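You operate a simulated robot arm through the tools that you are given. There is no shell and no other tool. Be economical: measure what you need, move in short steps, check, and stop when the job is done.

The job below is to be done with a simulated two-armed robot. You get a single attempt, and the scene is never put back.

Task
Pick up the capped steel tube with one hand, pass it to the other hand and put it on the shelf under the long steel bench.

Only the result counts: the job must be done as asked and must still hold three seconds after the hand-in. Knocking over, shifting, dropping, spilling or breaking anything else fails it.

Robot
Two 7-joint arms with two-finger parallel grippers on one trunk, on a base that drives. Base frame: it is fixed to the floor where the robot stands at the start and does not move with it; the origin is under the middle of the robot, x ahead of it, y to its left, z up; the surface under the hand at the start is at about z = 86. Units: cm, rad, N and s.
The left shoulder is at the start at [9.1, 17.4, 113.3], the right one opposite. With the tool pointing down near the work surface each hand reaches from about 32 to 72 cm from the robot's upright axis, wherever it stands, measured 20 degrees to its own side. Places, roughly: shelf under the long steel bench [50, -60, 20]. Payload 3.6 kg a hand.
The tool frame of a hand sits at the grasp point between the pads (the TCP): z along the fingers, y along the line on which they close. The tips reach 3 cm beyond it. The gripper opens to 11 cm. The fingers are 2 cm wide and 1 cm thick; the gripper's body (4.8 by 11.2 cm) begins 5.5 cm behind the TCP.
Orientation is that of the tool frame in the base frame, as [roll, pitch, yaw] about the fixed x, y, z axes, in that order (R = Rz(yaw) Ry(pitch) Rx(roll)). With the fingers straight down and closing along the base's y, the tool's x points along the base's -x, its y along +y and its z along -z.

Tools
- The arms move only by the tool nudge_tool. It takes "left_rows", "right_rows" or both (then of equal length, played together; a hand with none holds still); each is a list of rows, each a list of 7 numbers: the shift along the tool's x, y, z in mm, then the turn, a rotation vector about the tool's x, y, z in rad, then the finger opening in mm, from 0 to 110. In form: [[dx, dy, dz, rx, ry, rz, grip], ...]. A call has 1 to 20 rows; each row is the pose to reach, as a shift and turn from the pose commanded when the call began, along the tool's axes at that moment. A row lasts 0.2 s, in which the tool goes at most 5 cm and 0.15 rad; a call with a longer step from one row to the next is refused whole, and so is a gripper value outside its range. Where a pose cannot be reached the arm comes as near as it can. A force on the tool above 40 N (or 10 N above the force at the start of the call, whichever is more), or a blocked arm, ends the call early, and 0.2 s more pass. The fingers move at their own pace (about 15.3 cm/s each) and stop on an object; they squeeze with about 24 N. The grip force told is the motor's: it shows also when the fingers shut on nothing. Time passes only in rows, and 0.2 s behind the last, so rows that repeat a pose let the fingers close. It gives the time, the measured TCP pose, the force on the tool (base axes), the opening and the grip force at its end, in the units of the frame above (readings bear some noise), with the torque about the TCP (base axes, N m) and any sound that the robot's microphone picked up.
- Cameras (640 x 400 px; columns grow to the right, rows downward): "scene" is now at [18.58, -3.16, 131.55]; the picture's right is [-0.34, -0.94, 0.00], its down [-0.47, 0.17, -0.86] and it looks along [0.81, -0.30, -0.50] (base axes); focal length 279 px, centre (320, 200). "left" rides on the left gripper at [7.2, -1.7, -10.3] in its tool frame; the picture's right is [0.23, 0.97, 0.00], its down [-0.76, 0.18, -0.62] and it looks along [-0.61, 0.14, 0.78] (tool axes); focal length 222 px, centre (320, 200). "right" rides on the right gripper at [7.2, 1.7, -10.3] in its tool frame; the picture's right is [-0.23, 0.97, 0.00], its down [-0.76, -0.18, -0.62] and it looks along [-0.61, -0.14, 0.78] (tool axes); focal length 222 px, centre (320, 200). There is no depth. A picture from a camera that has moved, and an enlarged one, comes with that camera's place and axes in the base frame and with its lens.
- get_image(camera): a new picture of that camera. The clock stands still meanwhile.
- raise_lower(by): slides the trunk up (or, below 0, down) by that many cm; the arms and the scene camera ride with it, the base frame stays. It gives what a move gives, with no picture.
- base_move(legs): drives the robot by 1 to 6 legs, each [ahead, left, turn to the left] in cm, cm and rad, along the robot's own axes; the way and the turn of a leg run together, so that a leg with both is an arc; at most 150 cm and 3.142 rad a leg. The arms and the cameras ride along, it lands a little off, and it stops where it bumps. It gives what a move gives.
- head_to(pan, tilt): turns the head with the scene camera to pan (to the left, within 1.501 rad either way) and tilt (down, from -0.506 to 1.204), counted from straight ahead of the robot. It gives what a move gives.
- zoom(camera, box): a new picture of the part [left, top, right, bottom] of that camera's present view, enlarged. The clock stands still meanwhile.
- job_done(): hands the job in; it is judged then, once.

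Go step by step. Nothing tells you exact positions but the pictures and the camera data: compare them with the known pose of the tool, close in by small moves and look again before you grip or let go. The budget is 120 turns and 88 pictures, counting those below and the enlarged ones. Unless the task says otherwise, let go and move clear before handing in, and close with one line.

The tools are called as name(argument=value, ...) on one line, values as JSON. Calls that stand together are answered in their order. nudge_tool: Moves the arms, as the interface text tells. Its arguments: {"type":"object","properties":{"left_rows":{"type":"array","items":{"type":"array","items":{"type":"number"}}},"right_rows":{"type":"array","items":{"type":"array","items":{"type":"number"}}}},"required":[]} The other tools are called the same way: raise_lower (by) slides the trunk up or down; base_move (legs) drives the base; head_to (pan, tilt) turns the head that bears the scene camera; get_image (camera) takes a picture; zoom (camera, box) takes an enlarged picture of a part of a camera's view; job_done () hands the job in.

At the start:

```text
time_s: 0.0
left_position: [47.37, 3.62, 115.79]
left_tcp_rot: [-3.141, 0.0, -3.141]
left_wrist_force: [-0.5, -1.5, -0.8]
left_torque: [-0.02, -0.03, -0.01]
left_width: 11.0
left_finger_force: 0.1
right_position: [32.65, -25.1, 114.7]
right_tcp_rot: [3.141, 0.001, -3.142]
right_wrist_force: [0.6, 0.3, 0.7]
right_torque: [-0.01, 0.02, 0.01]
right_width: 11.01
right_finger_force: 0.1
trunk travel left (down, up): [-25.0, 51.3]
robot x, y, heading: [0.14, -0.05, -0.001]
head pan, tilt: [-0.349, 0.525]
```

scene: 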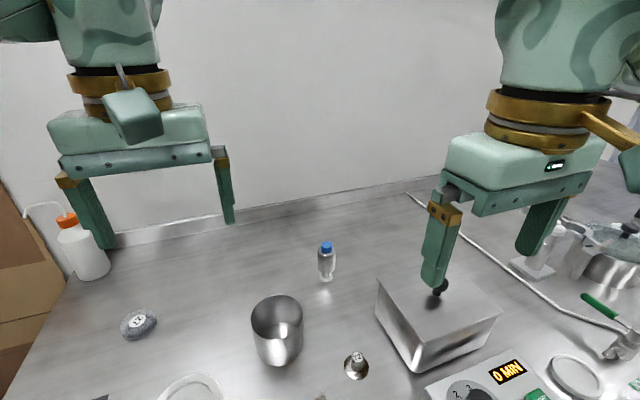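
right: 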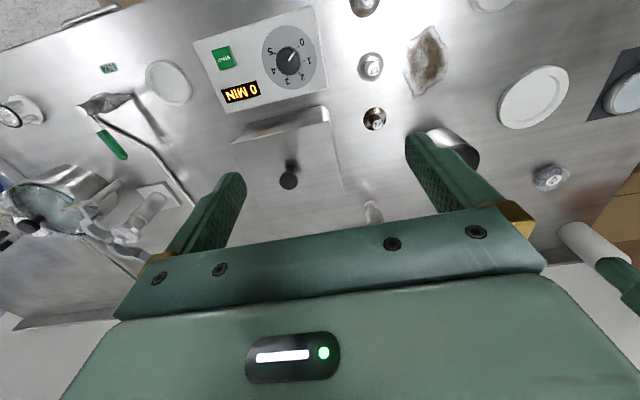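
left: 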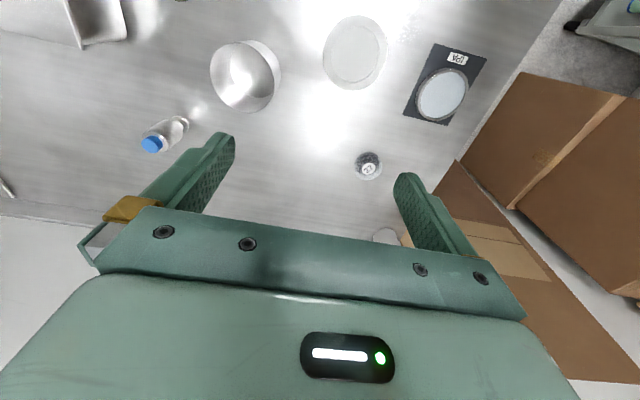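

I see a steel bench with a steel cup, a blue-capped small bottle, weights and a box; the capped tube needs to be identified. I look closer.

zoom(camera="scene", box=[220, 220, 440, 380])

head_to(pan=-0.9, tilt=0.75)

get_image(camera="scene")

head_to(pan=0.0, tilt=0.9)

get_image(camera="scene")

```text
2.50 times, centred on (330, 300) of scene
camera zoom: at [18.58, -3.16, 131.55], right [-0.34, -0.94, 0.0], down [-0.47, 0.17, -0.86], along [0.81, -0.3, -0.5], focal length 698 px, centre (295, -50)
```

zoom: 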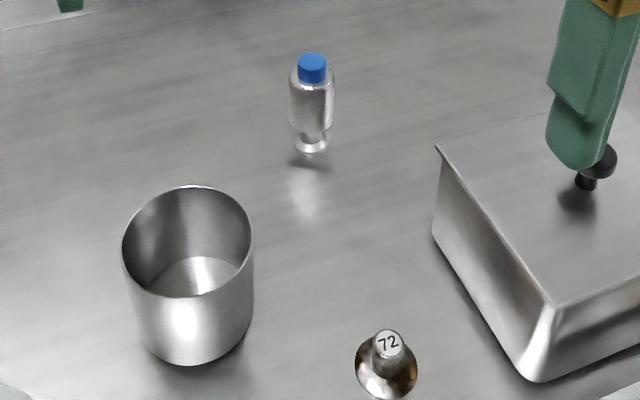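

```text
time_s: 1.0
left_position: [47.43, 3.52, 115.81]
left_tcp_rot: [3.141, 0.0, -3.141]
left_wrist_force: [-0.3, -0.9, 0.1]
left_torque: [0.02, 0.04, -0.02]
left_width: 11.01
left_finger_force: 0.1
right_position: [32.67, -25.09, 114.64]
right_tcp_rot: [3.141, 0.001, -3.141]
right_wrist_force: [-1.1, 0.3, -0.4]
right_torque: [0.0, 0.03, 0.0]
right_width: 11.02
right_finger_force: 0.0
trunk travel left (down, up): [-25.0, 51.3]
robot x, y, heading: [-0.07, 0.1, -0.001]
head pan, tilt: [-0.901, 0.75]
```

```text
83 pictures are left
camera scene: at [15.24, -6.57, 129.6], right [-0.78, -0.62, 0.0], down [-0.42, 0.53, -0.73], along [0.45, -0.57, -0.68], focal length 279 px, centre (320, 200)
```

scene: 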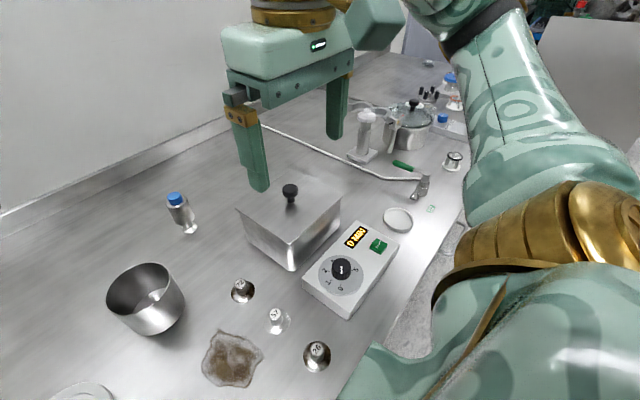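

```text
time_s: 2.2
left_position: [47.43, 3.66, 115.68]
left_tcp_rot: [-3.141, 0.001, -3.14]
left_wrist_force: [0.5, 0.4, -0.4]
left_torque: [-0.03, 0.03, 0.02]
left_width: 11.02
left_finger_force: 0.0
right_position: [32.72, -25.1, 114.73]
right_tcp_rot: [3.141, 0.0, -3.14]
right_wrist_force: [1.2, 0.6, -0.1]
right_torque: [-0.01, 0.0, -0.03]
right_width: 11.02
right_finger_force: 0.0
trunk travel left (down, up): [-25.0, 51.3]
robot x, y, heading: [0.15, 0.17, 0.002]
head pan, tilt: [0.0, 0.901]
```

```text
82 pictures are left
camera scene: at [17.63, -0.08, 128.4], right [0.0, -1.0, 0.0], down [-0.78, 0.0, -0.62], along [0.62, 0.0, -0.78], focal length 279 px, centre (320, 200)
```

scene: 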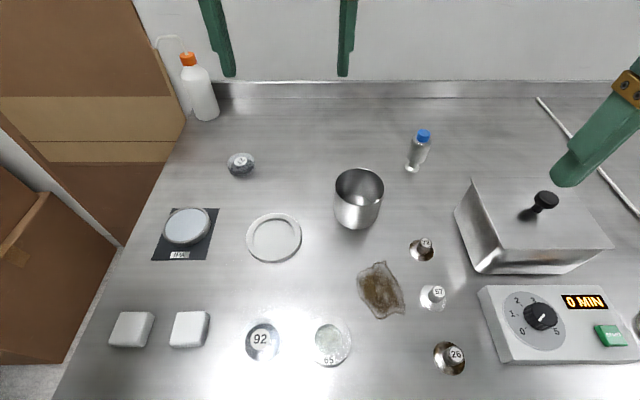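

The blue-capped small object may be the tube; there are other blue-capped items further right. Zooming on both.

zoom(camera="scene", box=[380, 110, 460, 190])

head_to(pan=-1.1, tilt=0.45)

get_image(camera="scene")

```text
5.00 times, centred on (420, 150) of scene
camera zoom: at [17.63, -0.08, 128.4], right [0.0, -1.0, 0.0], down [-0.78, 0.0, -0.62], along [0.62, 0.0, -0.78], focal length 1396 px, centre (-180, 450)
```

zoom: 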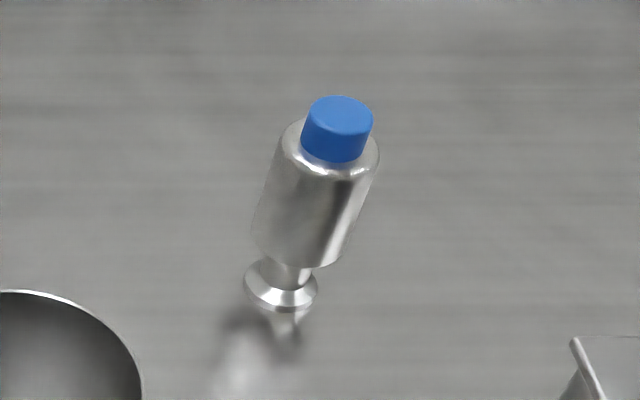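

```text
time_s: 3.5
left_position: [47.29, 3.67, 115.72]
left_tcp_rot: [3.14, 0.0, 3.141]
left_wrist_force: [-0.3, -0.5, 0.2]
left_torque: [0.01, 0.0, 0.0]
left_width: 11.0
left_finger_force: 0.1
right_position: [32.62, -25.12, 114.71]
right_tcp_rot: [-3.141, -0.002, 3.141]
right_wrist_force: [-0.6, -0.1, 0.0]
right_torque: [0.0, -0.01, -0.02]
right_width: 10.99
right_finger_force: 0.1
trunk travel left (down, up): [-25.0, 51.3]
robot x, y, heading: [-0.0, -0.14, -0.0]
head pan, tilt: [-1.1, 0.45]
```

```text
80 pictures are left
camera scene: at [14.26, -8.26, 132.23], right [-0.89, -0.45, 0.0], down [-0.2, 0.39, -0.9], along [0.41, -0.8, -0.44], focal length 279 px, centre (320, 200)
```

scene: 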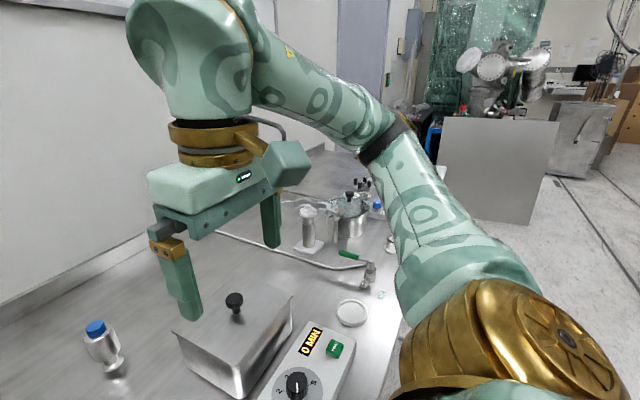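

zoom(camera="scene", box=[270, 160, 420, 260])

zoom(camera="right", box=[320, 160, 440, 240])

zoom(camera="left", box=[120, 80, 240, 160])

```text
4.00 times, centred on (345, 210) of scene
camera zoom: at [14.26, -8.26, 132.23], right [-0.89, -0.45, 0.0], down [-0.2, 0.39, -0.9], along [0.41, -0.8, -0.44], focal length 1116 px, centre (220, 160)
```

zoom: 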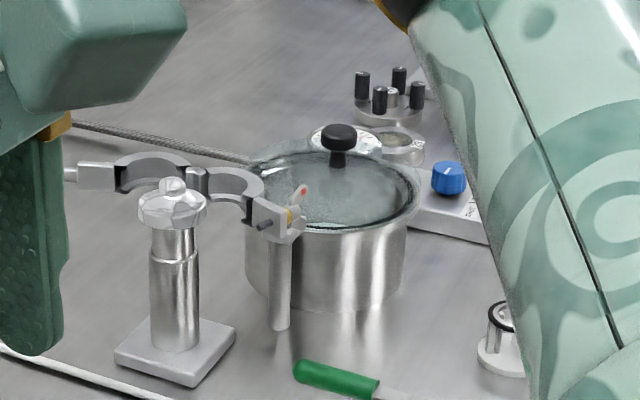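

```text
5.00 times, centred on (380, 200) of right
camera zoom: at [25.41, -23.42, 124.99], right [0.23, 0.97, 0.0], down [0.76, -0.18, 0.62], along [0.61, -0.14, -0.78], focal length 1111 px, centre (20, 200)
```

zoom: 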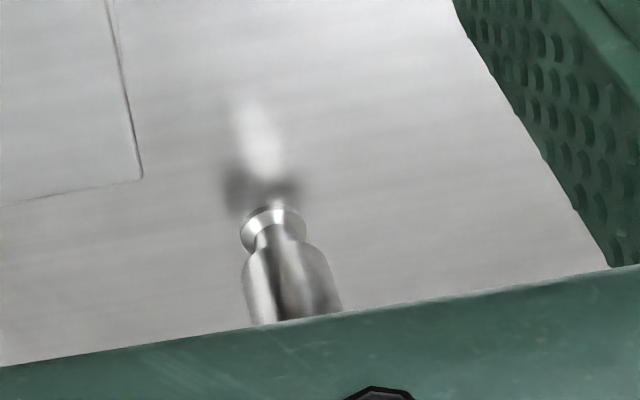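

```text
5.00 times, centred on (180, 120) of left
camera zoom: at [40.05, 1.94, 126.19], right [-0.23, 0.97, 0.0], down [0.76, 0.18, 0.62], along [0.61, 0.14, -0.78], focal length 1111 px, centre (1020, 600)
```

zoom: 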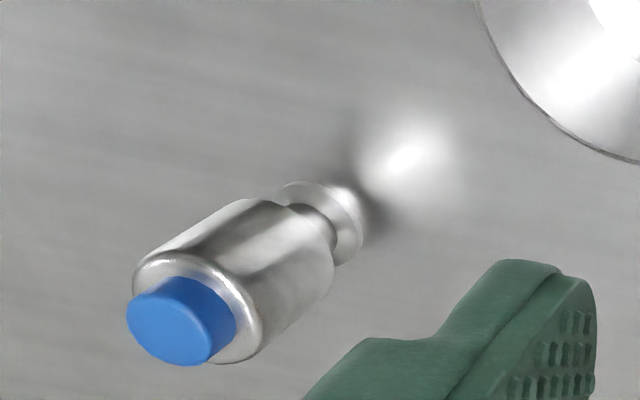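

The blue-capped steel tube stands at about (59.3, -19.6), about 9.5 cm tall; body 4 cm wide. Plan: the left hand picks from above, right takes it from the side, then placement. First I shift the base right so the left arm reaches comfortably.

base_move(legs=[[0, -18, 0]])

head_to(pan=0, tilt=0.75)

get_image(camera="scene")

get_image(camera="left")

```text
time_s: 5.0
left_position: [47.35, -15.09, 115.78]
left_tcp_rot: [3.139, 0.001, 3.141]
left_wrist_force: [0.0, -1.1, 0.0]
left_torque: [0.05, 0.0, -0.02]
left_width: 11.0
left_finger_force: 0.0
right_position: [32.67, -43.8, 114.66]
right_tcp_rot: [3.138, 0.0, 3.141]
right_wrist_force: [-0.3, -0.5, -0.6]
right_torque: [-0.01, -0.02, -0.02]
right_width: 10.97
right_finger_force: 0.1
trunk travel left (down, up): [-25.0, 51.3]
robot x, y, heading: [-0.22, -18.39, -0.004]
head pan, tilt: [-1.1, 0.45]
```

```text
time_s: 6.4
left_position: [47.45, -15.04, 115.79]
left_tcp_rot: [-3.141, 0.001, -3.141]
left_wrist_force: [-0.1, 0.6, 0.8]
left_torque: [0.02, 0.01, -0.01]
left_width: 10.98
left_finger_force: 0.0
right_position: [32.63, -43.57, 114.62]
right_tcp_rot: [3.141, 0.0, -3.14]
right_wrist_force: [-0.1, 0.0, 0.3]
right_torque: [0.02, 0.0, 0.01]
right_width: 11.01
right_finger_force: 0.0
trunk travel left (down, up): [-25.0, 51.3]
robot x, y, heading: [0.07, -18.31, -0.002]
head pan, tilt: [0.0, 0.75]
```

```text
76 pictures are left
camera scene: at [18.36, -18.63, 129.59], right [0.0, -1.0, 0.0], down [-0.68, 0.0, -0.73], along [0.73, 0.0, -0.68], focal length 279 px, centre (320, 200)
```

scene: 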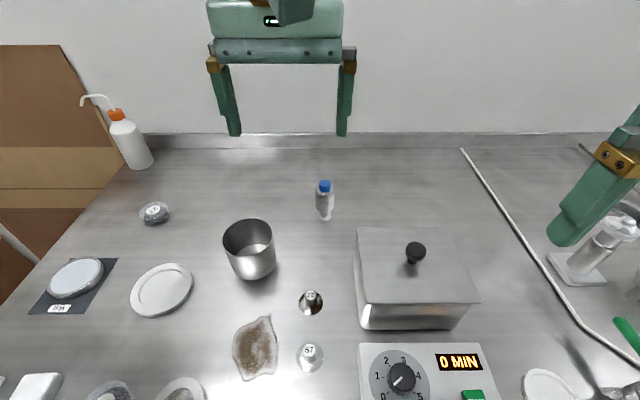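

```text
75 pictures are left
camera left: at [40.04, -16.63, 126.19], right [-0.23, 0.97, 0.0], down [0.76, 0.18, 0.62], along [0.61, 0.14, -0.78], focal length 222 px, centre (320, 200)
```

left: 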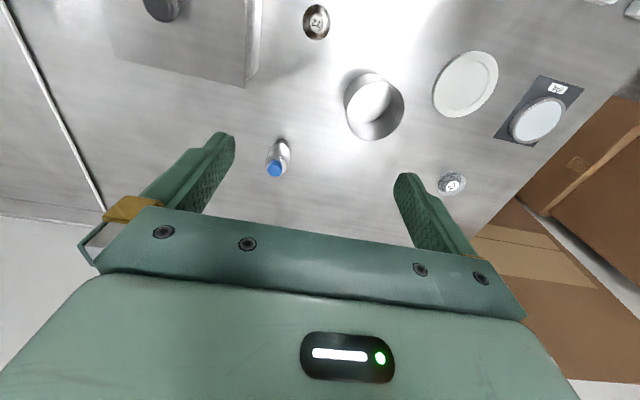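

Refined tube position about (59, -19.7). Moving the left hand above it.

nudge_tool(left_rows=[[-40, -16, 0, 0, 0, 0, 110], [-80, -32, 20, 0, 0, 0, 110], [-116, -46, 60, 0, 0, 0, 110], [-116, -46, 90, 0, 0, 0, 110], [-116, -46, 100, 0, 0, 0, 110]])

get_image(camera="left")

get_image(camera="scene")

```text
refused: row 3 steps farther than a row can; nothing moved
```

```text
74 pictures are left
camera left: at [40.04, -16.63, 126.19], right [-0.23, 0.97, 0.0], down [0.76, 0.18, 0.62], along [0.61, 0.14, -0.78], focal length 222 px, centre (320, 200)
```

left: 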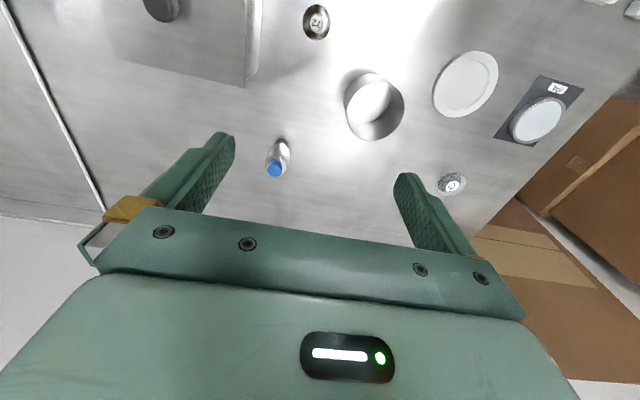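

```text
73 pictures are left
camera scene: at [18.36, -18.63, 129.59], right [0.0, -1.0, 0.0], down [-0.68, 0.0, -0.73], along [0.73, 0.0, -0.68], focal length 279 px, centre (320, 200)
```

scene: 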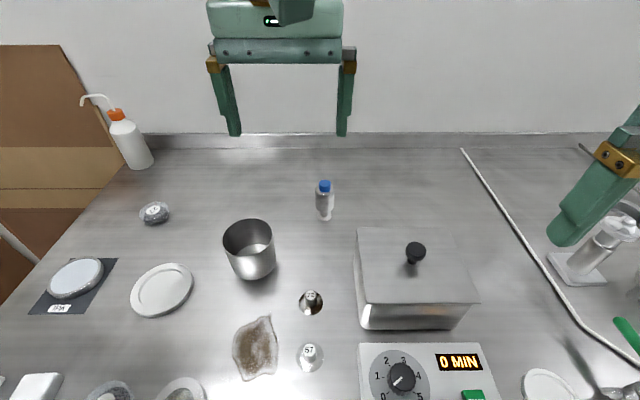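

The row step was too long; same move with smaller steps.

nudge_tool(left_rows=[[-35, -14, 0, 0, 0, 0, 110], [-70, -28, 15, 0, 0, 0, 110], [-100, -40, 45, 0, 0, 0, 110], [-116, -46, 80, 0, 0, 0, 110], [-116, -46, 100, 0, 0, 0, 110], [-116, -46, 100, 0, 0, 0, 110]])

get_image(camera="left")

get_image(camera="scene")

```text
time_s: 7.8
left_position: [59.03, -19.56, 105.64]
left_tcp_rot: [-3.141, 0.002, 3.141]
left_wrist_force: [0.2, -0.2, -0.1]
left_torque: [-0.04, -0.01, -0.01]
left_width: 11.01
left_finger_force: 0.2
right_position: [32.53, -43.73, 114.66]
right_tcp_rot: [-3.141, 0.0, 3.139]
right_wrist_force: [-0.1, -0.9, 0.2]
right_torque: [0.02, 0.01, 0.01]
right_width: 11.0
right_finger_force: 0.1
trunk travel left (down, up): [-25.0, 51.3]
robot x, y, heading: [0.19, -18.34, -0.004]
head pan, tilt: [0.0, 0.75]
```

```text
72 pictures are left
camera left: at [51.79, -21.18, 116.24], right [-0.23, 0.97, 0.0], down [0.76, 0.18, 0.62], along [0.61, 0.14, -0.78], focal length 222 px, centre (320, 200)
```

left: 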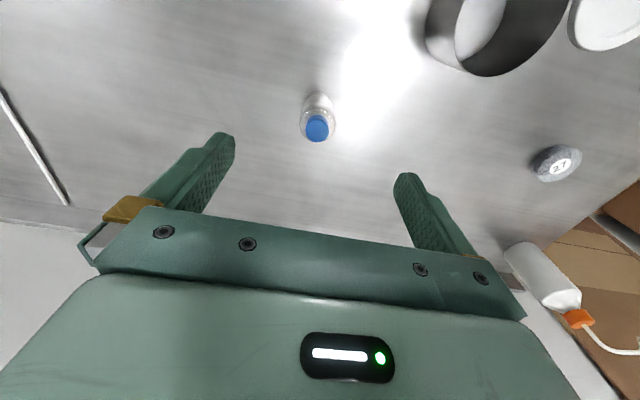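

```text
71 pictures are left
camera scene: at [18.36, -18.64, 129.59], right [0.0, -1.0, 0.0], down [-0.68, 0.0, -0.73], along [0.73, 0.0, -0.68], focal length 279 px, centre (320, 200)
```

scene: 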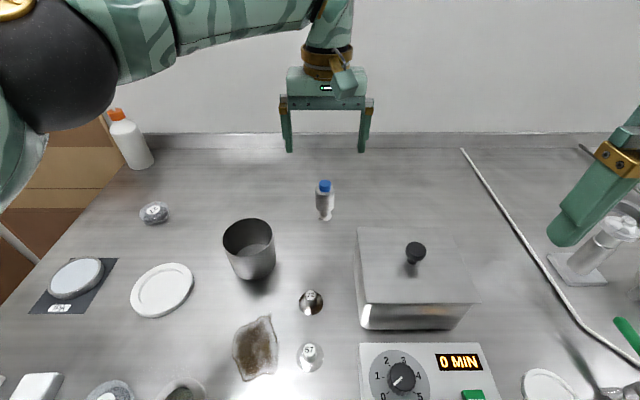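

The tube sits centred between the fingers; descending to TCP z≈95 with a check.

nudge_tool(left_rows=[[-2, -2, 40, 0, 0, 0, 110], [-2, -2, 75, 0, 0, 0, 80], [-2, -2, 106, 0, 0, 0, 80], [-2, -2, 106, 0, 0, 0, 80]])

get_image(camera="left")

zoom(camera="scene", box=[260, 120, 400, 240])

```text
time_s: 8.8
left_position: [59.12, -19.76, 95.15]
left_tcp_rot: [-3.142, 0.0, 3.141]
left_wrist_force: [-0.7, 0.2, -0.7]
left_torque: [-0.03, -0.02, -0.02]
left_width: 8.01
left_finger_force: 0.1
right_position: [32.55, -43.68, 114.66]
right_tcp_rot: [3.141, 0.0, 3.141]
right_wrist_force: [0.4, -0.4, -0.6]
right_torque: [0.01, 0.03, -0.01]
right_width: 11.0
right_finger_force: 0.0
trunk travel left (down, up): [-25.0, 51.3]
robot x, y, heading: [0.16, -18.55, -0.005]
head pan, tilt: [0.0, 0.75]
```

```text
70 pictures are left
camera left: at [51.77, -21.36, 105.53], right [-0.23, 0.97, 0.0], down [0.76, 0.18, 0.62], along [0.61, 0.14, -0.78], focal length 222 px, centre (320, 200)
```

left: 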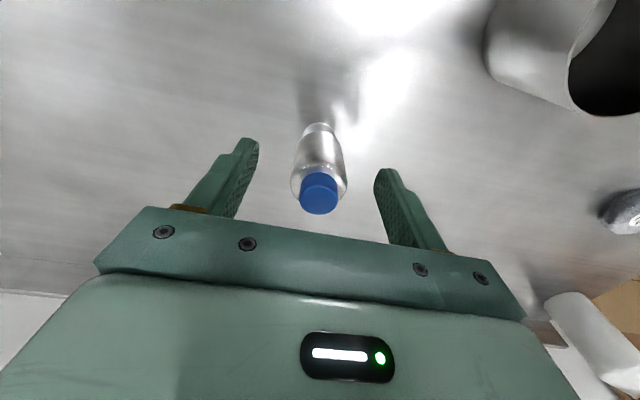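

```text
3.33 times, centred on (330, 180) of scene
camera zoom: at [18.33, -18.63, 129.6], right [0.0, -1.0, 0.0], down [-0.68, 0.0, -0.73], along [0.73, 0.0, -0.68], focal length 930 px, centre (287, 267)
```

zoom: 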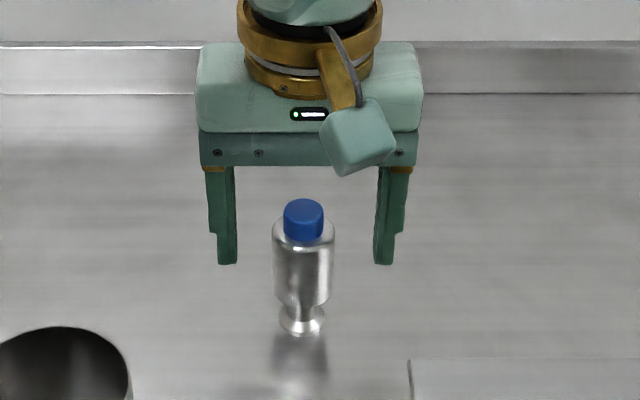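

Aligned; closing gently on the tube.

nudge_tool(left_rows=[[0, 0, 0, 0, 0, 0, 60], [0, 0, 0, 0, 0, 0, 45], [0, 0, 0, 0, 0, 0, 20], [0, 0, 0, 0, 0, 0, 20], [0, 0, 0, 0, 0, 0, 20]])

get_image(camera="left")

```text
time_s: 10.0
left_position: [59.08, -19.69, 95.17]
left_tcp_rot: [3.141, -0.001, -3.141]
left_wrist_force: [0.2, -0.7, 0.4]
left_torque: [-0.08, -0.01, 0.0]
left_width: 3.69
left_finger_force: 24.4
right_position: [32.68, -43.64, 114.71]
right_tcp_rot: [3.141, 0.0, 3.14]
right_wrist_force: [-0.3, -0.5, 0.3]
right_torque: [0.02, -0.03, 0.0]
right_width: 11.03
right_finger_force: 0.0
trunk travel left (down, up): [-25.0, 51.3]
robot x, y, heading: [0.14, -18.51, -0.005]
head pan, tilt: [0.0, 0.75]
```

```text
68 pictures are left
camera left: at [51.8, -21.37, 105.55], right [-0.23, 0.97, 0.0], down [0.76, 0.18, 0.62], along [0.61, 0.14, -0.78], focal length 222 px, centre (320, 200)
```

left: 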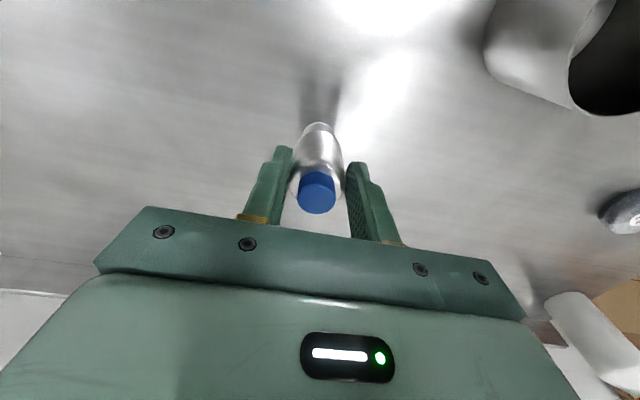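

Gripped (3.7 cm wide). Lifting and pulling back a bit.

nudge_tool(left_rows=[[0, 0, -20, 0, 0, 0, 20], [0, 0, -50, 0, 0, 0, 20], [0, 0, -90, 0, 0, 0, 20], [0, 0, -130, 0, 0, 0, 20], [20, 0, -170, 0, 0, 0, 20], [50, 0, -200, 0, 0, 0, 20], [85, 0, -220, 0, 0, 0, 20], [120, 0, -230, 0, 0, 0, 20], [120, 0, -230, 0, 0, 0, 20]])

get_image(camera="scene")

```text
time_s: 12.0
left_position: [47.05, -19.84, 118.08]
left_tcp_rot: [3.141, -0.003, -3.141]
left_wrist_force: [-0.6, 0.2, -1.0]
left_torque: [-0.01, 0.05, 0.04]
left_width: 3.67
left_finger_force: 24.3
right_position: [32.72, -43.77, 114.64]
right_tcp_rot: [3.141, -0.001, 3.14]
right_wrist_force: [-0.1, 0.0, 0.1]
right_torque: [0.01, 0.04, -0.01]
right_width: 11.01
right_finger_force: 0.0
trunk travel left (down, up): [-25.0, 51.3]
robot x, y, heading: [-0.3, -18.71, -0.004]
head pan, tilt: [0.0, 0.75]
```

```text
67 pictures are left
camera scene: at [18.44, -18.64, 129.57], right [0.0, -1.0, 0.0], down [-0.68, 0.0, -0.73], along [0.73, 0.0, -0.68], focal length 279 px, centre (320, 200)
```

scene: 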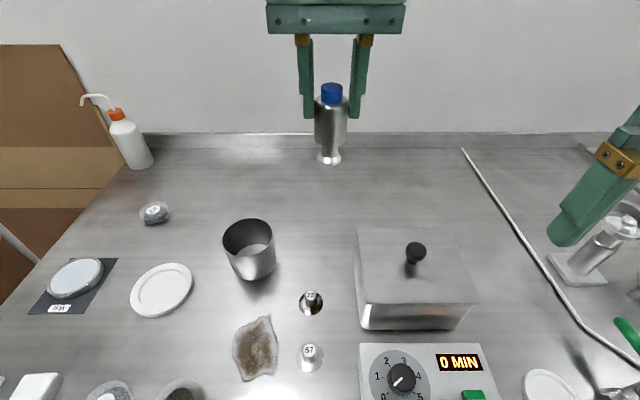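

Tube securely held. Now backing away from the bench to view the shelf.

base_move(legs=[[-45, 0, 0], [0, -20, 0]])

head_to(pan=-0.3, tilt=1.0)

get_image(camera="scene")

```text
time_s: 15.9
left_position: [2.03, -39.91, 118.17]
left_tcp_rot: [3.14, -0.002, -3.14]
left_wrist_force: [-0.6, -0.2, -2.6]
left_torque: [0.0, 0.06, -0.01]
left_width: 3.69
left_finger_force: 24.2
right_position: [-12.41, -63.76, 114.64]
right_tcp_rot: [3.141, 0.0, -3.139]
right_wrist_force: [0.5, -0.4, 0.4]
right_torque: [0.0, -0.03, 0.0]
right_width: 10.98
right_finger_force: 0.0
trunk travel left (down, up): [-25.0, 51.3]
robot x, y, heading: [-45.11, -38.33, -0.002]
head pan, tilt: [0.0, 0.75]
```

```text
time_s: 16.7
left_position: [1.79, -39.72, 118.09]
left_tcp_rot: [3.141, 0.0, -3.141]
left_wrist_force: [-0.3, 0.3, -1.5]
left_torque: [0.0, 0.01, 0.01]
left_width: 3.66
left_finger_force: 23.9
right_position: [-12.53, -63.55, 114.66]
right_tcp_rot: [3.141, -0.001, -3.14]
right_wrist_force: [0.7, 0.4, 1.1]
right_torque: [-0.02, -0.01, 0.01]
right_width: 11.0
right_finger_force: 0.1
trunk travel left (down, up): [-25.0, 51.3]
robot x, y, heading: [-45.07, -38.49, -0.003]
head pan, tilt: [-0.3, 1.0]
```

```text
66 pictures are left
camera scene: at [-28.3, -40.7, 127.68], right [-0.29, -0.96, 0.0], down [-0.8, 0.25, -0.54], along [0.52, -0.16, -0.84], focal length 279 px, centre (320, 200)
```

scene: 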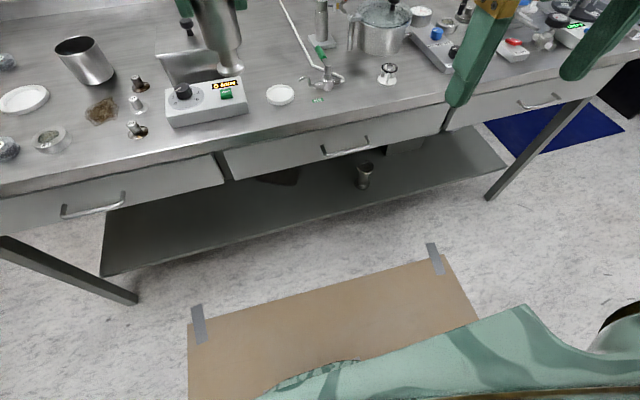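

The shelf lies under the bench with front edge near x≈25–30, mostly free with a few things on it. Now preparing the handover: left moves forward-right, right pitches to point forward and 40° down.

nudge_tool(left_rows=[[-15, -15, 0, 0, 0, 0, 20], [-30, -30, 0, 0, 0, 0, 20], [-45, -45, 0, 0, 0, 0, 20], [-60, -60, 0, 0, 0, 0, 20], [-75, -75, 0, 0, 0, 0, 20], [-90, -90, 0, 0, 0, 0, 20], [-90, -90, 0, 0, 0, 0, 20]], right_rows=[[-20, 0, 5, 0, -0.145, 0, 110], [-35, 0, 8, 0, -0.29, 0, 110], [-50, 0, 11, 0, -0.436, 0, 110], [-65, 0, 14, 0, -0.582, 0, 110], [-80, 0, 14, 0, -0.728, 0, 110], [-80, 0, 14, 0, -0.873, 0, 110], [-80, 0, 14, 0, -0.873, 0, 110]])

head_to(pan=-0.15, tilt=0.45)

get_image(camera="scene")

```text
time_s: 18.3
left_position: [7.98, -46.47, 116.7]
left_tcp_rot: [-3.141, 0.002, -3.138]
left_wrist_force: [0.6, 0.7, -1.5]
left_torque: [0.02, 0.0, -0.02]
left_width: 3.67
left_finger_force: 23.7
left hand out of reach, approached as far as the arm can: row 4, 5, 6, 7
right_position: [-1.64, -63.64, 115.25]
right_tcp_rot: [-3.141, 0.873, -3.141]
right_wrist_force: [0.7, 0.6, -0.4]
right_torque: [0.02, -0.03, 0.01]
right_width: 10.97
right_finger_force: 0.1
right hand out of reach, approached as far as the arm can: row 5, 6, 7
trunk travel left (down, up): [-25.0, 51.3]
robot x, y, heading: [-45.19, -38.47, -0.001]
head pan, tilt: [-0.3, 1.0]
```

```text
time_s: 19.2
left_position: [8.04, -46.48, 116.67]
left_tcp_rot: [3.141, 0.0, -3.141]
left_wrist_force: [-0.2, 0.3, -1.9]
left_torque: [0.01, 0.0, 0.0]
left_width: 3.68
left_finger_force: 23.8
right_position: [-1.63, -63.67, 115.28]
right_tcp_rot: [3.14, 0.871, -3.141]
right_wrist_force: [0.0, -0.4, -0.9]
right_torque: [0.03, 0.0, 0.01]
right_width: 11.01
right_finger_force: 0.1
trunk travel left (down, up): [-25.0, 51.3]
robot x, y, heading: [-44.91, -38.55, 0.001]
head pan, tilt: [-0.15, 0.45]
```

```text
65 pictures are left
camera scene: at [-25.87, -40.04, 132.22], right [-0.15, -0.99, 0.0], down [-0.43, 0.07, -0.9], along [0.89, -0.13, -0.44], focal length 279 px, centre (320, 200)
```

scene: 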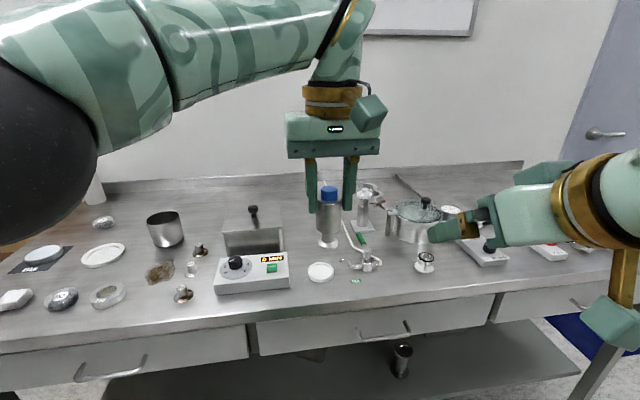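

Left is at its reach limit at (8, -46.5, 116.7); the right points properly. Moving right over behind the tube, standoff about 7 cm.

nudge_tool(right_rows=[[6, 40, 5, 0, 0, 0, 110], [12, 80, 10, 0, 0, 0, 110], [18, 120, 15, 0, 0, 0, 110], [26, 150, 22, 0, 0, 0, 110], [26, 172, 22, 0, 0, 0, 110], [26, 172, 22, 0, 0, 0, 110]])

get_image(camera="scene")

get_image(camera="right")

```text
time_s: 20.6
left_position: [8.1, -46.54, 116.59]
left_tcp_rot: [-3.14, -0.002, -3.14]
left_wrist_force: [0.9, -0.2, -1.9]
left_torque: [0.04, -0.02, 0.0]
left_width: 3.69
left_finger_force: 24.1
right_position: [-1.7, -46.75, 111.8]
right_tcp_rot: [-3.142, 0.874, 3.141]
right_wrist_force: [0.0, -0.5, 0.5]
right_torque: [0.0, 0.01, 0.02]
right_width: 10.98
right_finger_force: 0.1
right hand out of reach, approached as far as the arm can: row 1
trunk travel left (down, up): [-25.0, 51.3]
robot x, y, heading: [-44.76, -38.7, 0.001]
head pan, tilt: [-0.15, 0.45]
```

```text
64 pictures are left
camera scene: at [-25.86, -40.07, 132.23], right [-0.15, -0.99, 0.0], down [-0.43, 0.07, -0.9], along [0.89, -0.13, -0.44], focal length 279 px, centre (320, 200)
```

scene: 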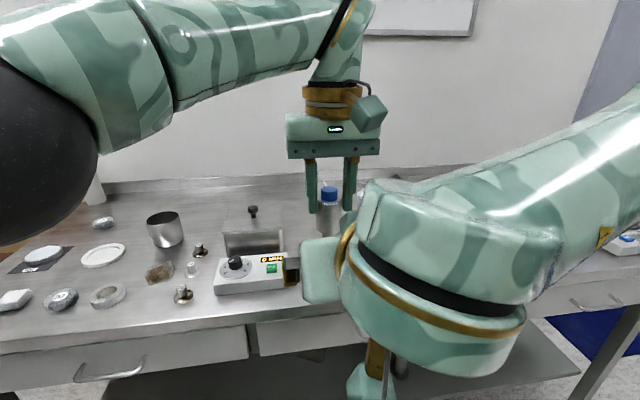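

```text
63 pictures are left
camera right: at [-14.27, -45.04, 112.88], right [0.15, 0.97, 0.17], down [0.01, -0.18, 0.98], along [0.99, -0.14, -0.04], focal length 222 px, centre (320, 200)
```

right: 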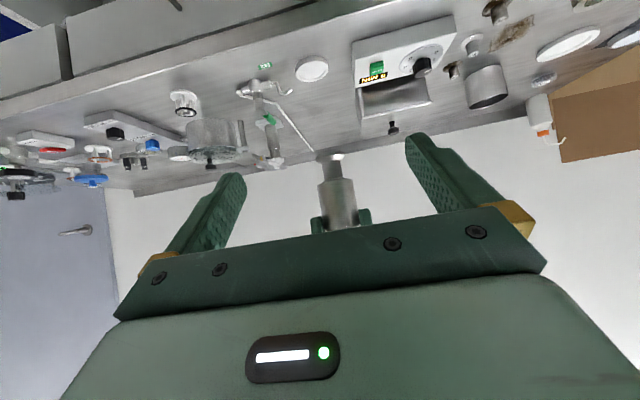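

The tube hangs ahead of the right hand, its lower body free below the left fingertips. Approaching horizontally in small steps.

nudge_tool(right_rows=[[-13, 1, 16, 0, 0, 0, 110], [-26, 2, 33, 0, 0, 0, 110], [-38, 4, 49, 0, 0, 0, 110], [-38, 4, 49, 0, 0, 0, 110]])

get_image(camera="right")

get_image(camera="left")

```text
time_s: 21.6
left_position: [8.05, -46.43, 116.58]
left_tcp_rot: [3.141, 0.0, -3.141]
left_wrist_force: [0.2, -0.2, -1.2]
left_torque: [-0.02, 0.0, -0.03]
left_width: 3.67
left_finger_force: 24.2
right_position: [4.64, -46.27, 111.52]
right_tcp_rot: [3.141, 0.873, -3.14]
right_wrist_force: [0.5, 0.2, -1.0]
right_torque: [-0.01, -0.01, 0.01]
right_width: 10.99
right_finger_force: 0.1
trunk travel left (down, up): [-25.0, 51.3]
robot x, y, heading: [-44.79, -38.8, -0.001]
head pan, tilt: [-0.15, 0.45]
```

```text
62 pictures are left
camera right: at [-7.95, -44.58, 112.6], right [0.15, 0.97, 0.17], down [0.01, -0.18, 0.98], along [0.99, -0.14, -0.04], focal length 222 px, centre (320, 200)
```

right: 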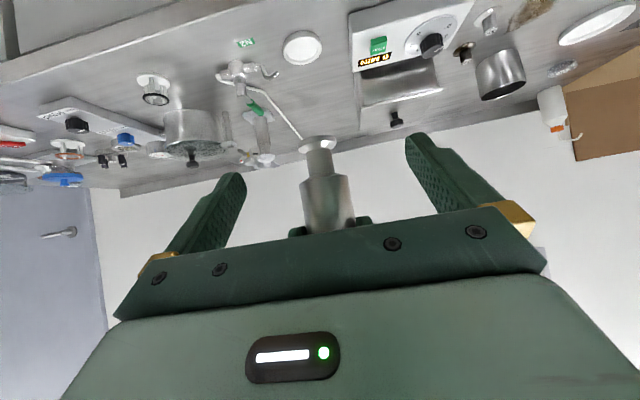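

```text
61 pictures are left
camera left: at [0.67, -48.15, 127.09], right [-0.23, 0.97, 0.0], down [0.76, 0.18, 0.62], along [0.61, 0.14, -0.78], focal length 222 px, centre (320, 200)
```

left: 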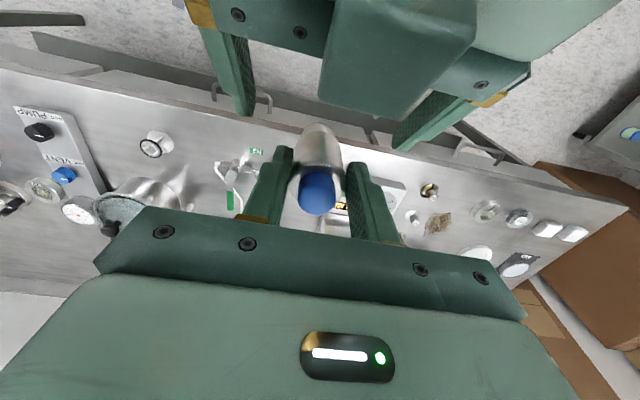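

Centred laterally; last 2.7 cm forward, then close the right fingers.

nudge_tool(right_rows=[[-10, 0, 9, 0, 0, 0, 110], [-20, 0, 18, 0, 0, 0, 110], [-20, 0, 18, 0, 0, 0, 80], [-20, 0, 18, 0, 0, 0, 60]])

get_image(camera="right")

get_image(camera="left")

```text
time_s: 22.6
left_position: [8.01, -46.44, 116.68]
left_tcp_rot: [-3.14, -0.001, -3.139]
left_wrist_force: [0.0, -1.0, -1.6]
left_torque: [-0.03, 0.04, 0.02]
left_width: 3.68
left_finger_force: 24.2
right_position: [7.31, -46.21, 111.93]
right_tcp_rot: [-3.141, 0.873, 3.141]
right_wrist_force: [0.0, -0.9, -1.0]
right_torque: [-0.02, 0.0, -0.01]
right_width: 5.99
right_finger_force: 0.0
trunk travel left (down, up): [-25.0, 51.3]
robot x, y, heading: [-45.18, -38.78, 0.004]
head pan, tilt: [-0.15, 0.45]
```

```text
60 pictures are left
camera right: at [-5.28, -44.51, 112.94], right [0.15, 0.97, 0.17], down [0.01, -0.18, 0.98], along [0.99, -0.14, -0.04], focal length 222 px, centre (320, 200)
```

right: 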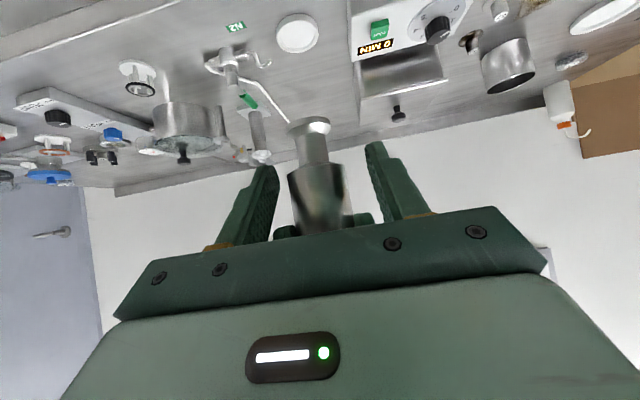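

```text
59 pictures are left
camera left: at [0.7, -48.15, 127.07], right [-0.23, 0.97, 0.0], down [0.76, 0.18, 0.62], along [0.61, 0.14, -0.78], focal length 222 px, centre (320, 200)
```

left: 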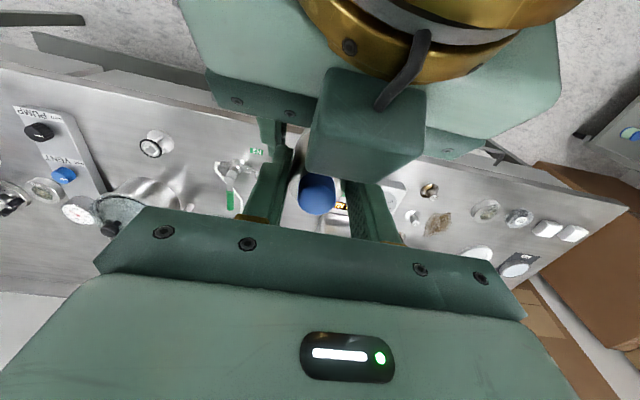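

Right fingers straddle the lower body at 6 cm opening, no contact. Closing.

nudge_tool(right_rows=[[0, 0, 0, 0, 0, 0, 45], [0, 0, 0, 0, 0, 0, 38], [0, 0, 0, 0, 0, 0, 20], [0, 0, 0, 0, 0, 0, 20], [0, 0, 0, 0, 0, 0, 20]])

get_image(camera="right")

```text
time_s: 23.9
left_position: [8.18, -46.43, 116.67]
left_tcp_rot: [-3.141, 0.0, -3.139]
left_wrist_force: [-5.6, 26.0, 0.6]
left_torque: [1.08, 0.51, 0.21]
left_width: 3.72
left_finger_force: 24.3
right_position: [7.33, -46.38, 111.83]
right_tcp_rot: [3.141, 0.871, 3.139]
right_wrist_force: [5.1, -26.6, -0.5]
right_torque: [0.26, -0.22, -0.42]
right_width: 3.69
right_finger_force: 23.6
trunk travel left (down, up): [-25.0, 51.3]
robot x, y, heading: [-44.92, -38.56, 0.004]
head pan, tilt: [-0.15, 0.45]
```

```text
58 pictures are left
camera right: at [-5.26, -44.56, 112.91], right [0.15, 0.97, 0.17], down [0.01, -0.18, 0.98], along [0.99, -0.14, -0.04], focal length 222 px, centre (320, 200)
```

right: 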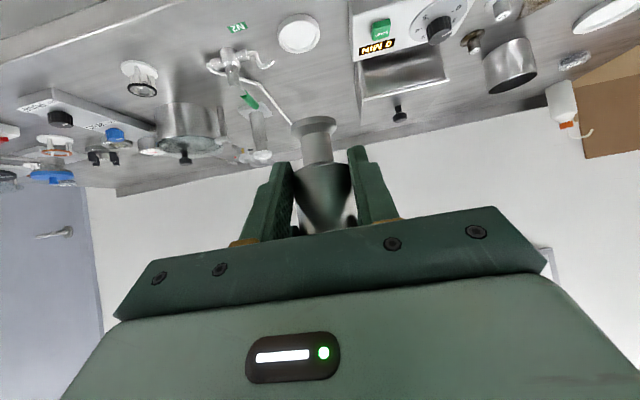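

Right grips the body too (3.7 cm); there's ~26 N sideways strain, so I ease right by 2 mm.

nudge_tool(right_rows=[[0, -1, 0, 0, 0, 0, 20], [0, -2, 0, 0, 0, 0, 20], [0, -2, 0, 0, 0, 0, 20]])

```text
time_s: 24.6
left_position: [8.0, -46.4, 116.78]
left_tcp_rot: [-3.141, 0.002, -3.14]
left_wrist_force: [-5.7, 16.0, 9.8]
left_torque: [0.66, 0.12, 0.15]
left_width: 3.68
left_finger_force: 24.4
right_position: [7.21, -46.4, 111.81]
right_tcp_rot: [-3.14, 0.869, -3.139]
right_wrist_force: [5.4, -16.8, -10.6]
right_torque: [0.13, 0.24, -0.27]
right_width: 3.68
right_finger_force: 23.8
trunk travel left (down, up): [-25.0, 51.3]
robot x, y, heading: [-45.5, -38.83, -0.005]
head pan, tilt: [-0.15, 0.45]
```

nudge_tool(right_rows=[[0, -1, 0, 0, 0, 0, 20], [0, -2, 0, 0, 0, 0, 20], [0, -2, 0, 0, 0, 0, 20]])

nudge_tool(left_rows=[[0, 0, 0, 0, 0, 0, 45], [0, 0, 0, 0, 0, 0, 60], [0, 0, 0, 0, 0, 0, 60]])

get_image(camera="left")

```text
time_s: 25.4
left_position: [8.14, -46.47, 116.68]
left_tcp_rot: [-3.139, 0.002, 3.14]
left_wrist_force: [1.1, -1.5, 15.5]
left_torque: [-0.08, -0.36, -0.02]
left_width: 3.66
left_finger_force: 24.3
right_position: [7.24, -46.52, 112.01]
right_tcp_rot: [-3.139, 0.87, -3.135]
right_wrist_force: [-1.8, 0.4, -14.8]
right_torque: [0.01, 0.39, 0.03]
right_width: 3.69
right_finger_force: 24.4
trunk travel left (down, up): [-25.0, 51.3]
robot x, y, heading: [-44.99, -38.64, 0.006]
head pan, tilt: [-0.15, 0.45]
```

```text
time_s: 26.2
left_position: [8.09, -46.41, 116.64]
left_tcp_rot: [-3.14, 0.001, -3.139]
left_wrist_force: [7.0, -0.4, 4.2]
left_torque: [0.0, -0.13, 0.03]
left_width: 5.85
left_finger_force: 0.1
right_position: [7.37, -46.55, 111.92]
right_tcp_rot: [3.141, 0.873, -3.14]
right_wrist_force: [-6.9, -0.2, -3.7]
right_torque: [-0.05, -0.08, 0.02]
right_width: 3.7
right_finger_force: 24.1
trunk travel left (down, up): [-25.0, 51.3]
robot x, y, heading: [-45.2, -38.55, 0.001]
head pan, tilt: [-0.15, 0.45]
```

```text
57 pictures are left
camera left: at [0.7, -48.15, 127.05], right [-0.23, 0.97, 0.0], down [0.76, 0.18, 0.62], along [0.61, 0.14, -0.78], focal length 222 px, centre (320, 200)
```

left: 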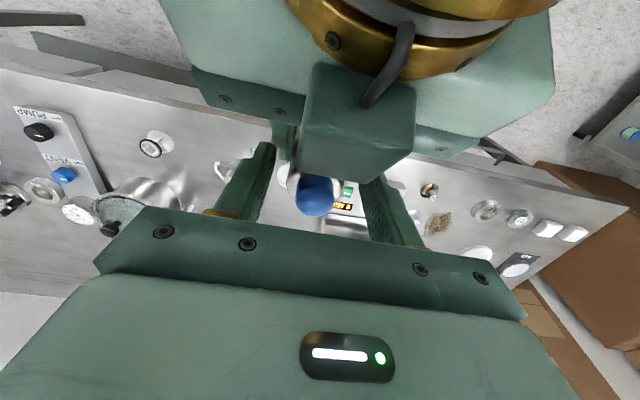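

The tube is in the right hand; a light residual contact remains between the hands (a box on the right wrist against the left fingers). I withdraw the right hand backward and slightly down, out of the open left fingers.

nudge_tool(left_rows=[[0, 0, 0, 0, 0, 0, 62], [0, 0, 0, 0, 0, 0, 70], [0, 0, 0, 0, 0, 0, 80], [0, 0, 0, 0, 0, 0, 80], [0, 0, 0, 0, 0, 0, 80]], right_rows=[[8, 0, -6, 0, 0, 0, 20], [18, 0, -16, 0, 0, 0, 20], [34, 0, -30, 0, 0, 0, 20], [53, 0, -47, 0, 0, 0, 20], [53, 0, -47, 0, 0, 0, 20]])

get_image(camera="left")

```text
time_s: 27.4
left_position: [8.16, -46.47, 116.66]
left_tcp_rot: [3.142, 0.0, -3.14]
left_wrist_force: [0.3, 0.2, 0.2]
left_torque: [0.0, 0.02, 0.0]
left_width: 8.01
left_finger_force: 0.0
right_position: [0.38, -46.67, 110.79]
right_tcp_rot: [-3.142, 0.874, -3.141]
right_wrist_force: [0.3, -0.5, -0.6]
right_torque: [0.02, 0.06, -0.02]
right_width: 3.69
right_finger_force: 24.3
trunk travel left (down, up): [-25.0, 51.3]
robot x, y, heading: [-44.74, -38.52, 0.0]
head pan, tilt: [-0.15, 0.45]
```

```text
56 pictures are left
camera left: at [0.72, -48.16, 127.06], right [-0.23, 0.97, 0.0], down [0.76, 0.18, 0.62], along [0.61, 0.14, -0.78], focal length 222 px, centre (320, 200)
```

left: 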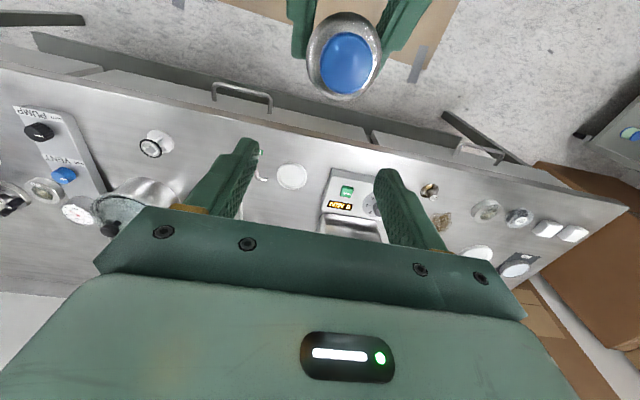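

Handover complete. Now parking the left arm up, left and back.

nudge_tool(left_rows=[[0, 30, -20, 0, 0, 0, 80], [0, 60, -40, 0, 0, 0, 80], [20, 90, -60, 0, 0, 0, 80], [40, 120, -80, 0, 0, 0, 80], [60, 150, -100, 0, 0, 0, 80], [80, 180, -120, 0, 0, 0, 80], [100, 200, -140, 0, 0, 0, 80], [110, 220, -165, 0, 0, 0, 80], [120, 230, -190, 0, 0, 0, 80], [120, 230, -190, 0, 0, 0, 80]])

get_image(camera="right")

get_image(camera="scene")

```text
time_s: 29.6
left_position: [-6.17, -25.6, 130.47]
left_tcp_rot: [3.14, -0.001, -3.141]
left_wrist_force: [-0.5, 0.8, 0.5]
left_torque: [-0.01, 0.01, -0.02]
left_width: 8.01
left_finger_force: 0.0
left hand out of reach, approached as far as the arm can: row 1, 2, 6, 7, 8, 9, 10
right_position: [0.2, -46.63, 110.9]
right_tcp_rot: [3.141, 0.872, -3.139]
right_wrist_force: [-0.1, 0.5, -0.4]
right_torque: [0.0, 0.03, 0.01]
right_width: 3.7
right_finger_force: 24.1
trunk travel left (down, up): [-25.0, 51.3]
robot x, y, heading: [-45.16, -38.23, -0.002]
head pan, tilt: [-0.15, 0.45]
```

```text
55 pictures are left
camera right: at [-12.32, -44.98, 111.96], right [0.14, 0.97, 0.17], down [0.01, -0.18, 0.98], along [0.99, -0.14, -0.04], focal length 222 px, centre (320, 200)
```

right: 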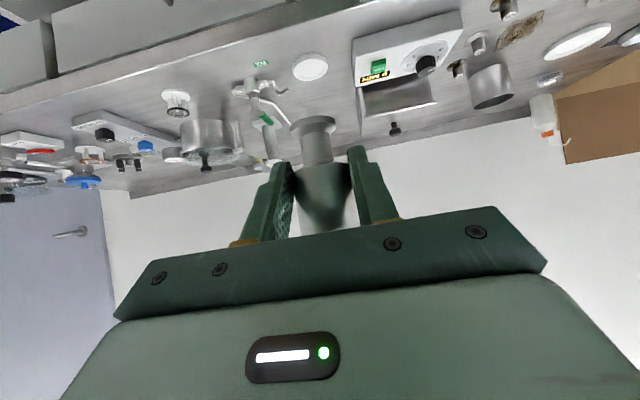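

```text
54 pictures are left
camera scene: at [-25.98, -40.0, 132.26], right [-0.15, -0.99, 0.0], down [-0.43, 0.06, -0.9], along [0.89, -0.13, -0.44], focal length 279 px, centre (320, 200)
```

scene: 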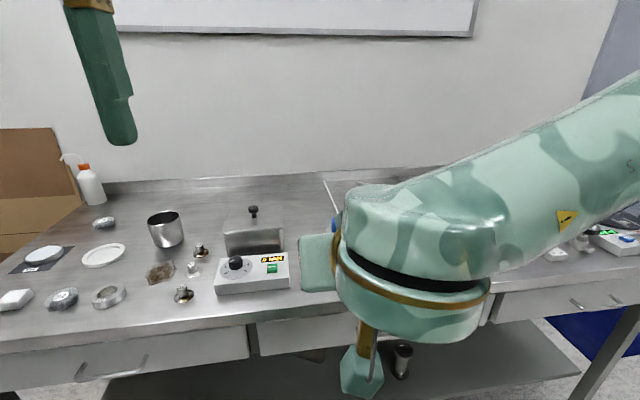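

The tube is held upright. Lowering the trunk fully and looking at the shelf.

raise_lower(by=-25)

head_to(pan=-0.1, tilt=0.75)

get_image(camera="scene")

get_image(camera="right")

```text
time_s: 32.2
left_position: [-5.7, -25.42, 105.56]
left_tcp_rot: [-3.141, -0.002, -3.14]
left_wrist_force: [1.0, 0.3, 0.2]
left_torque: [0.01, 0.0, -0.01]
left_width: 7.99
left_finger_force: 0.1
right_position: [4.52, -46.57, 80.97]
right_tcp_rot: [-3.141, 0.71, -3.14]
right_wrist_force: [-0.3, 0.4, 0.0]
right_torque: [0.02, 0.04, -0.01]
right_width: 3.69
right_finger_force: 24.0
trunk travel left (down, up): [0.0, 76.3]
robot x, y, heading: [-44.74, -38.72, -0.001]
head pan, tilt: [-0.15, 0.45]
```

```text
time_s: 33.0
left_position: [-5.73, -25.47, 105.36]
left_tcp_rot: [3.141, -0.001, -3.14]
left_wrist_force: [0.8, 0.2, 0.3]
left_torque: [0.01, 0.01, -0.03]
left_width: 8.01
left_finger_force: 0.0
right_position: [4.53, -46.61, 80.83]
right_tcp_rot: [3.14, 0.71, -3.14]
right_wrist_force: [0.7, -1.0, -0.3]
right_torque: [0.03, 0.05, 0.03]
right_width: 3.71
right_finger_force: 23.3
trunk travel left (down, up): [0.0, 76.3]
robot x, y, heading: [-45.11, -38.76, 0.002]
head pan, tilt: [-0.099, 0.75]
```

```text
53 pictures are left
camera scene: at [-11.92, -39.45, 102.96], right [-0.1, -1.0, 0.0], down [-0.68, 0.07, -0.73], along [0.73, -0.07, -0.68], focal length 279 px, centre (320, 200)
```

scene: 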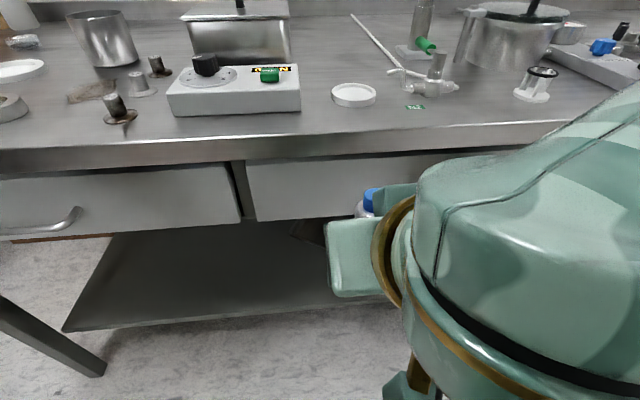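

```text
52 pictures are left
camera right: at [-7.62, -44.92, 83.96], right [0.17, 0.97, 0.15], down [0.17, -0.18, 0.97], along [0.97, -0.14, -0.2], focal length 222 px, centre (320, 200)
```

right: 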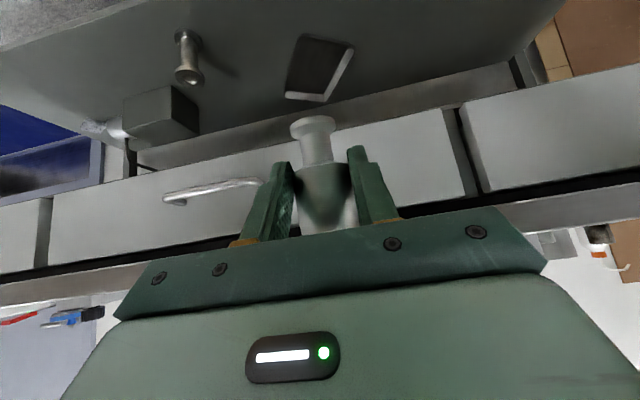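

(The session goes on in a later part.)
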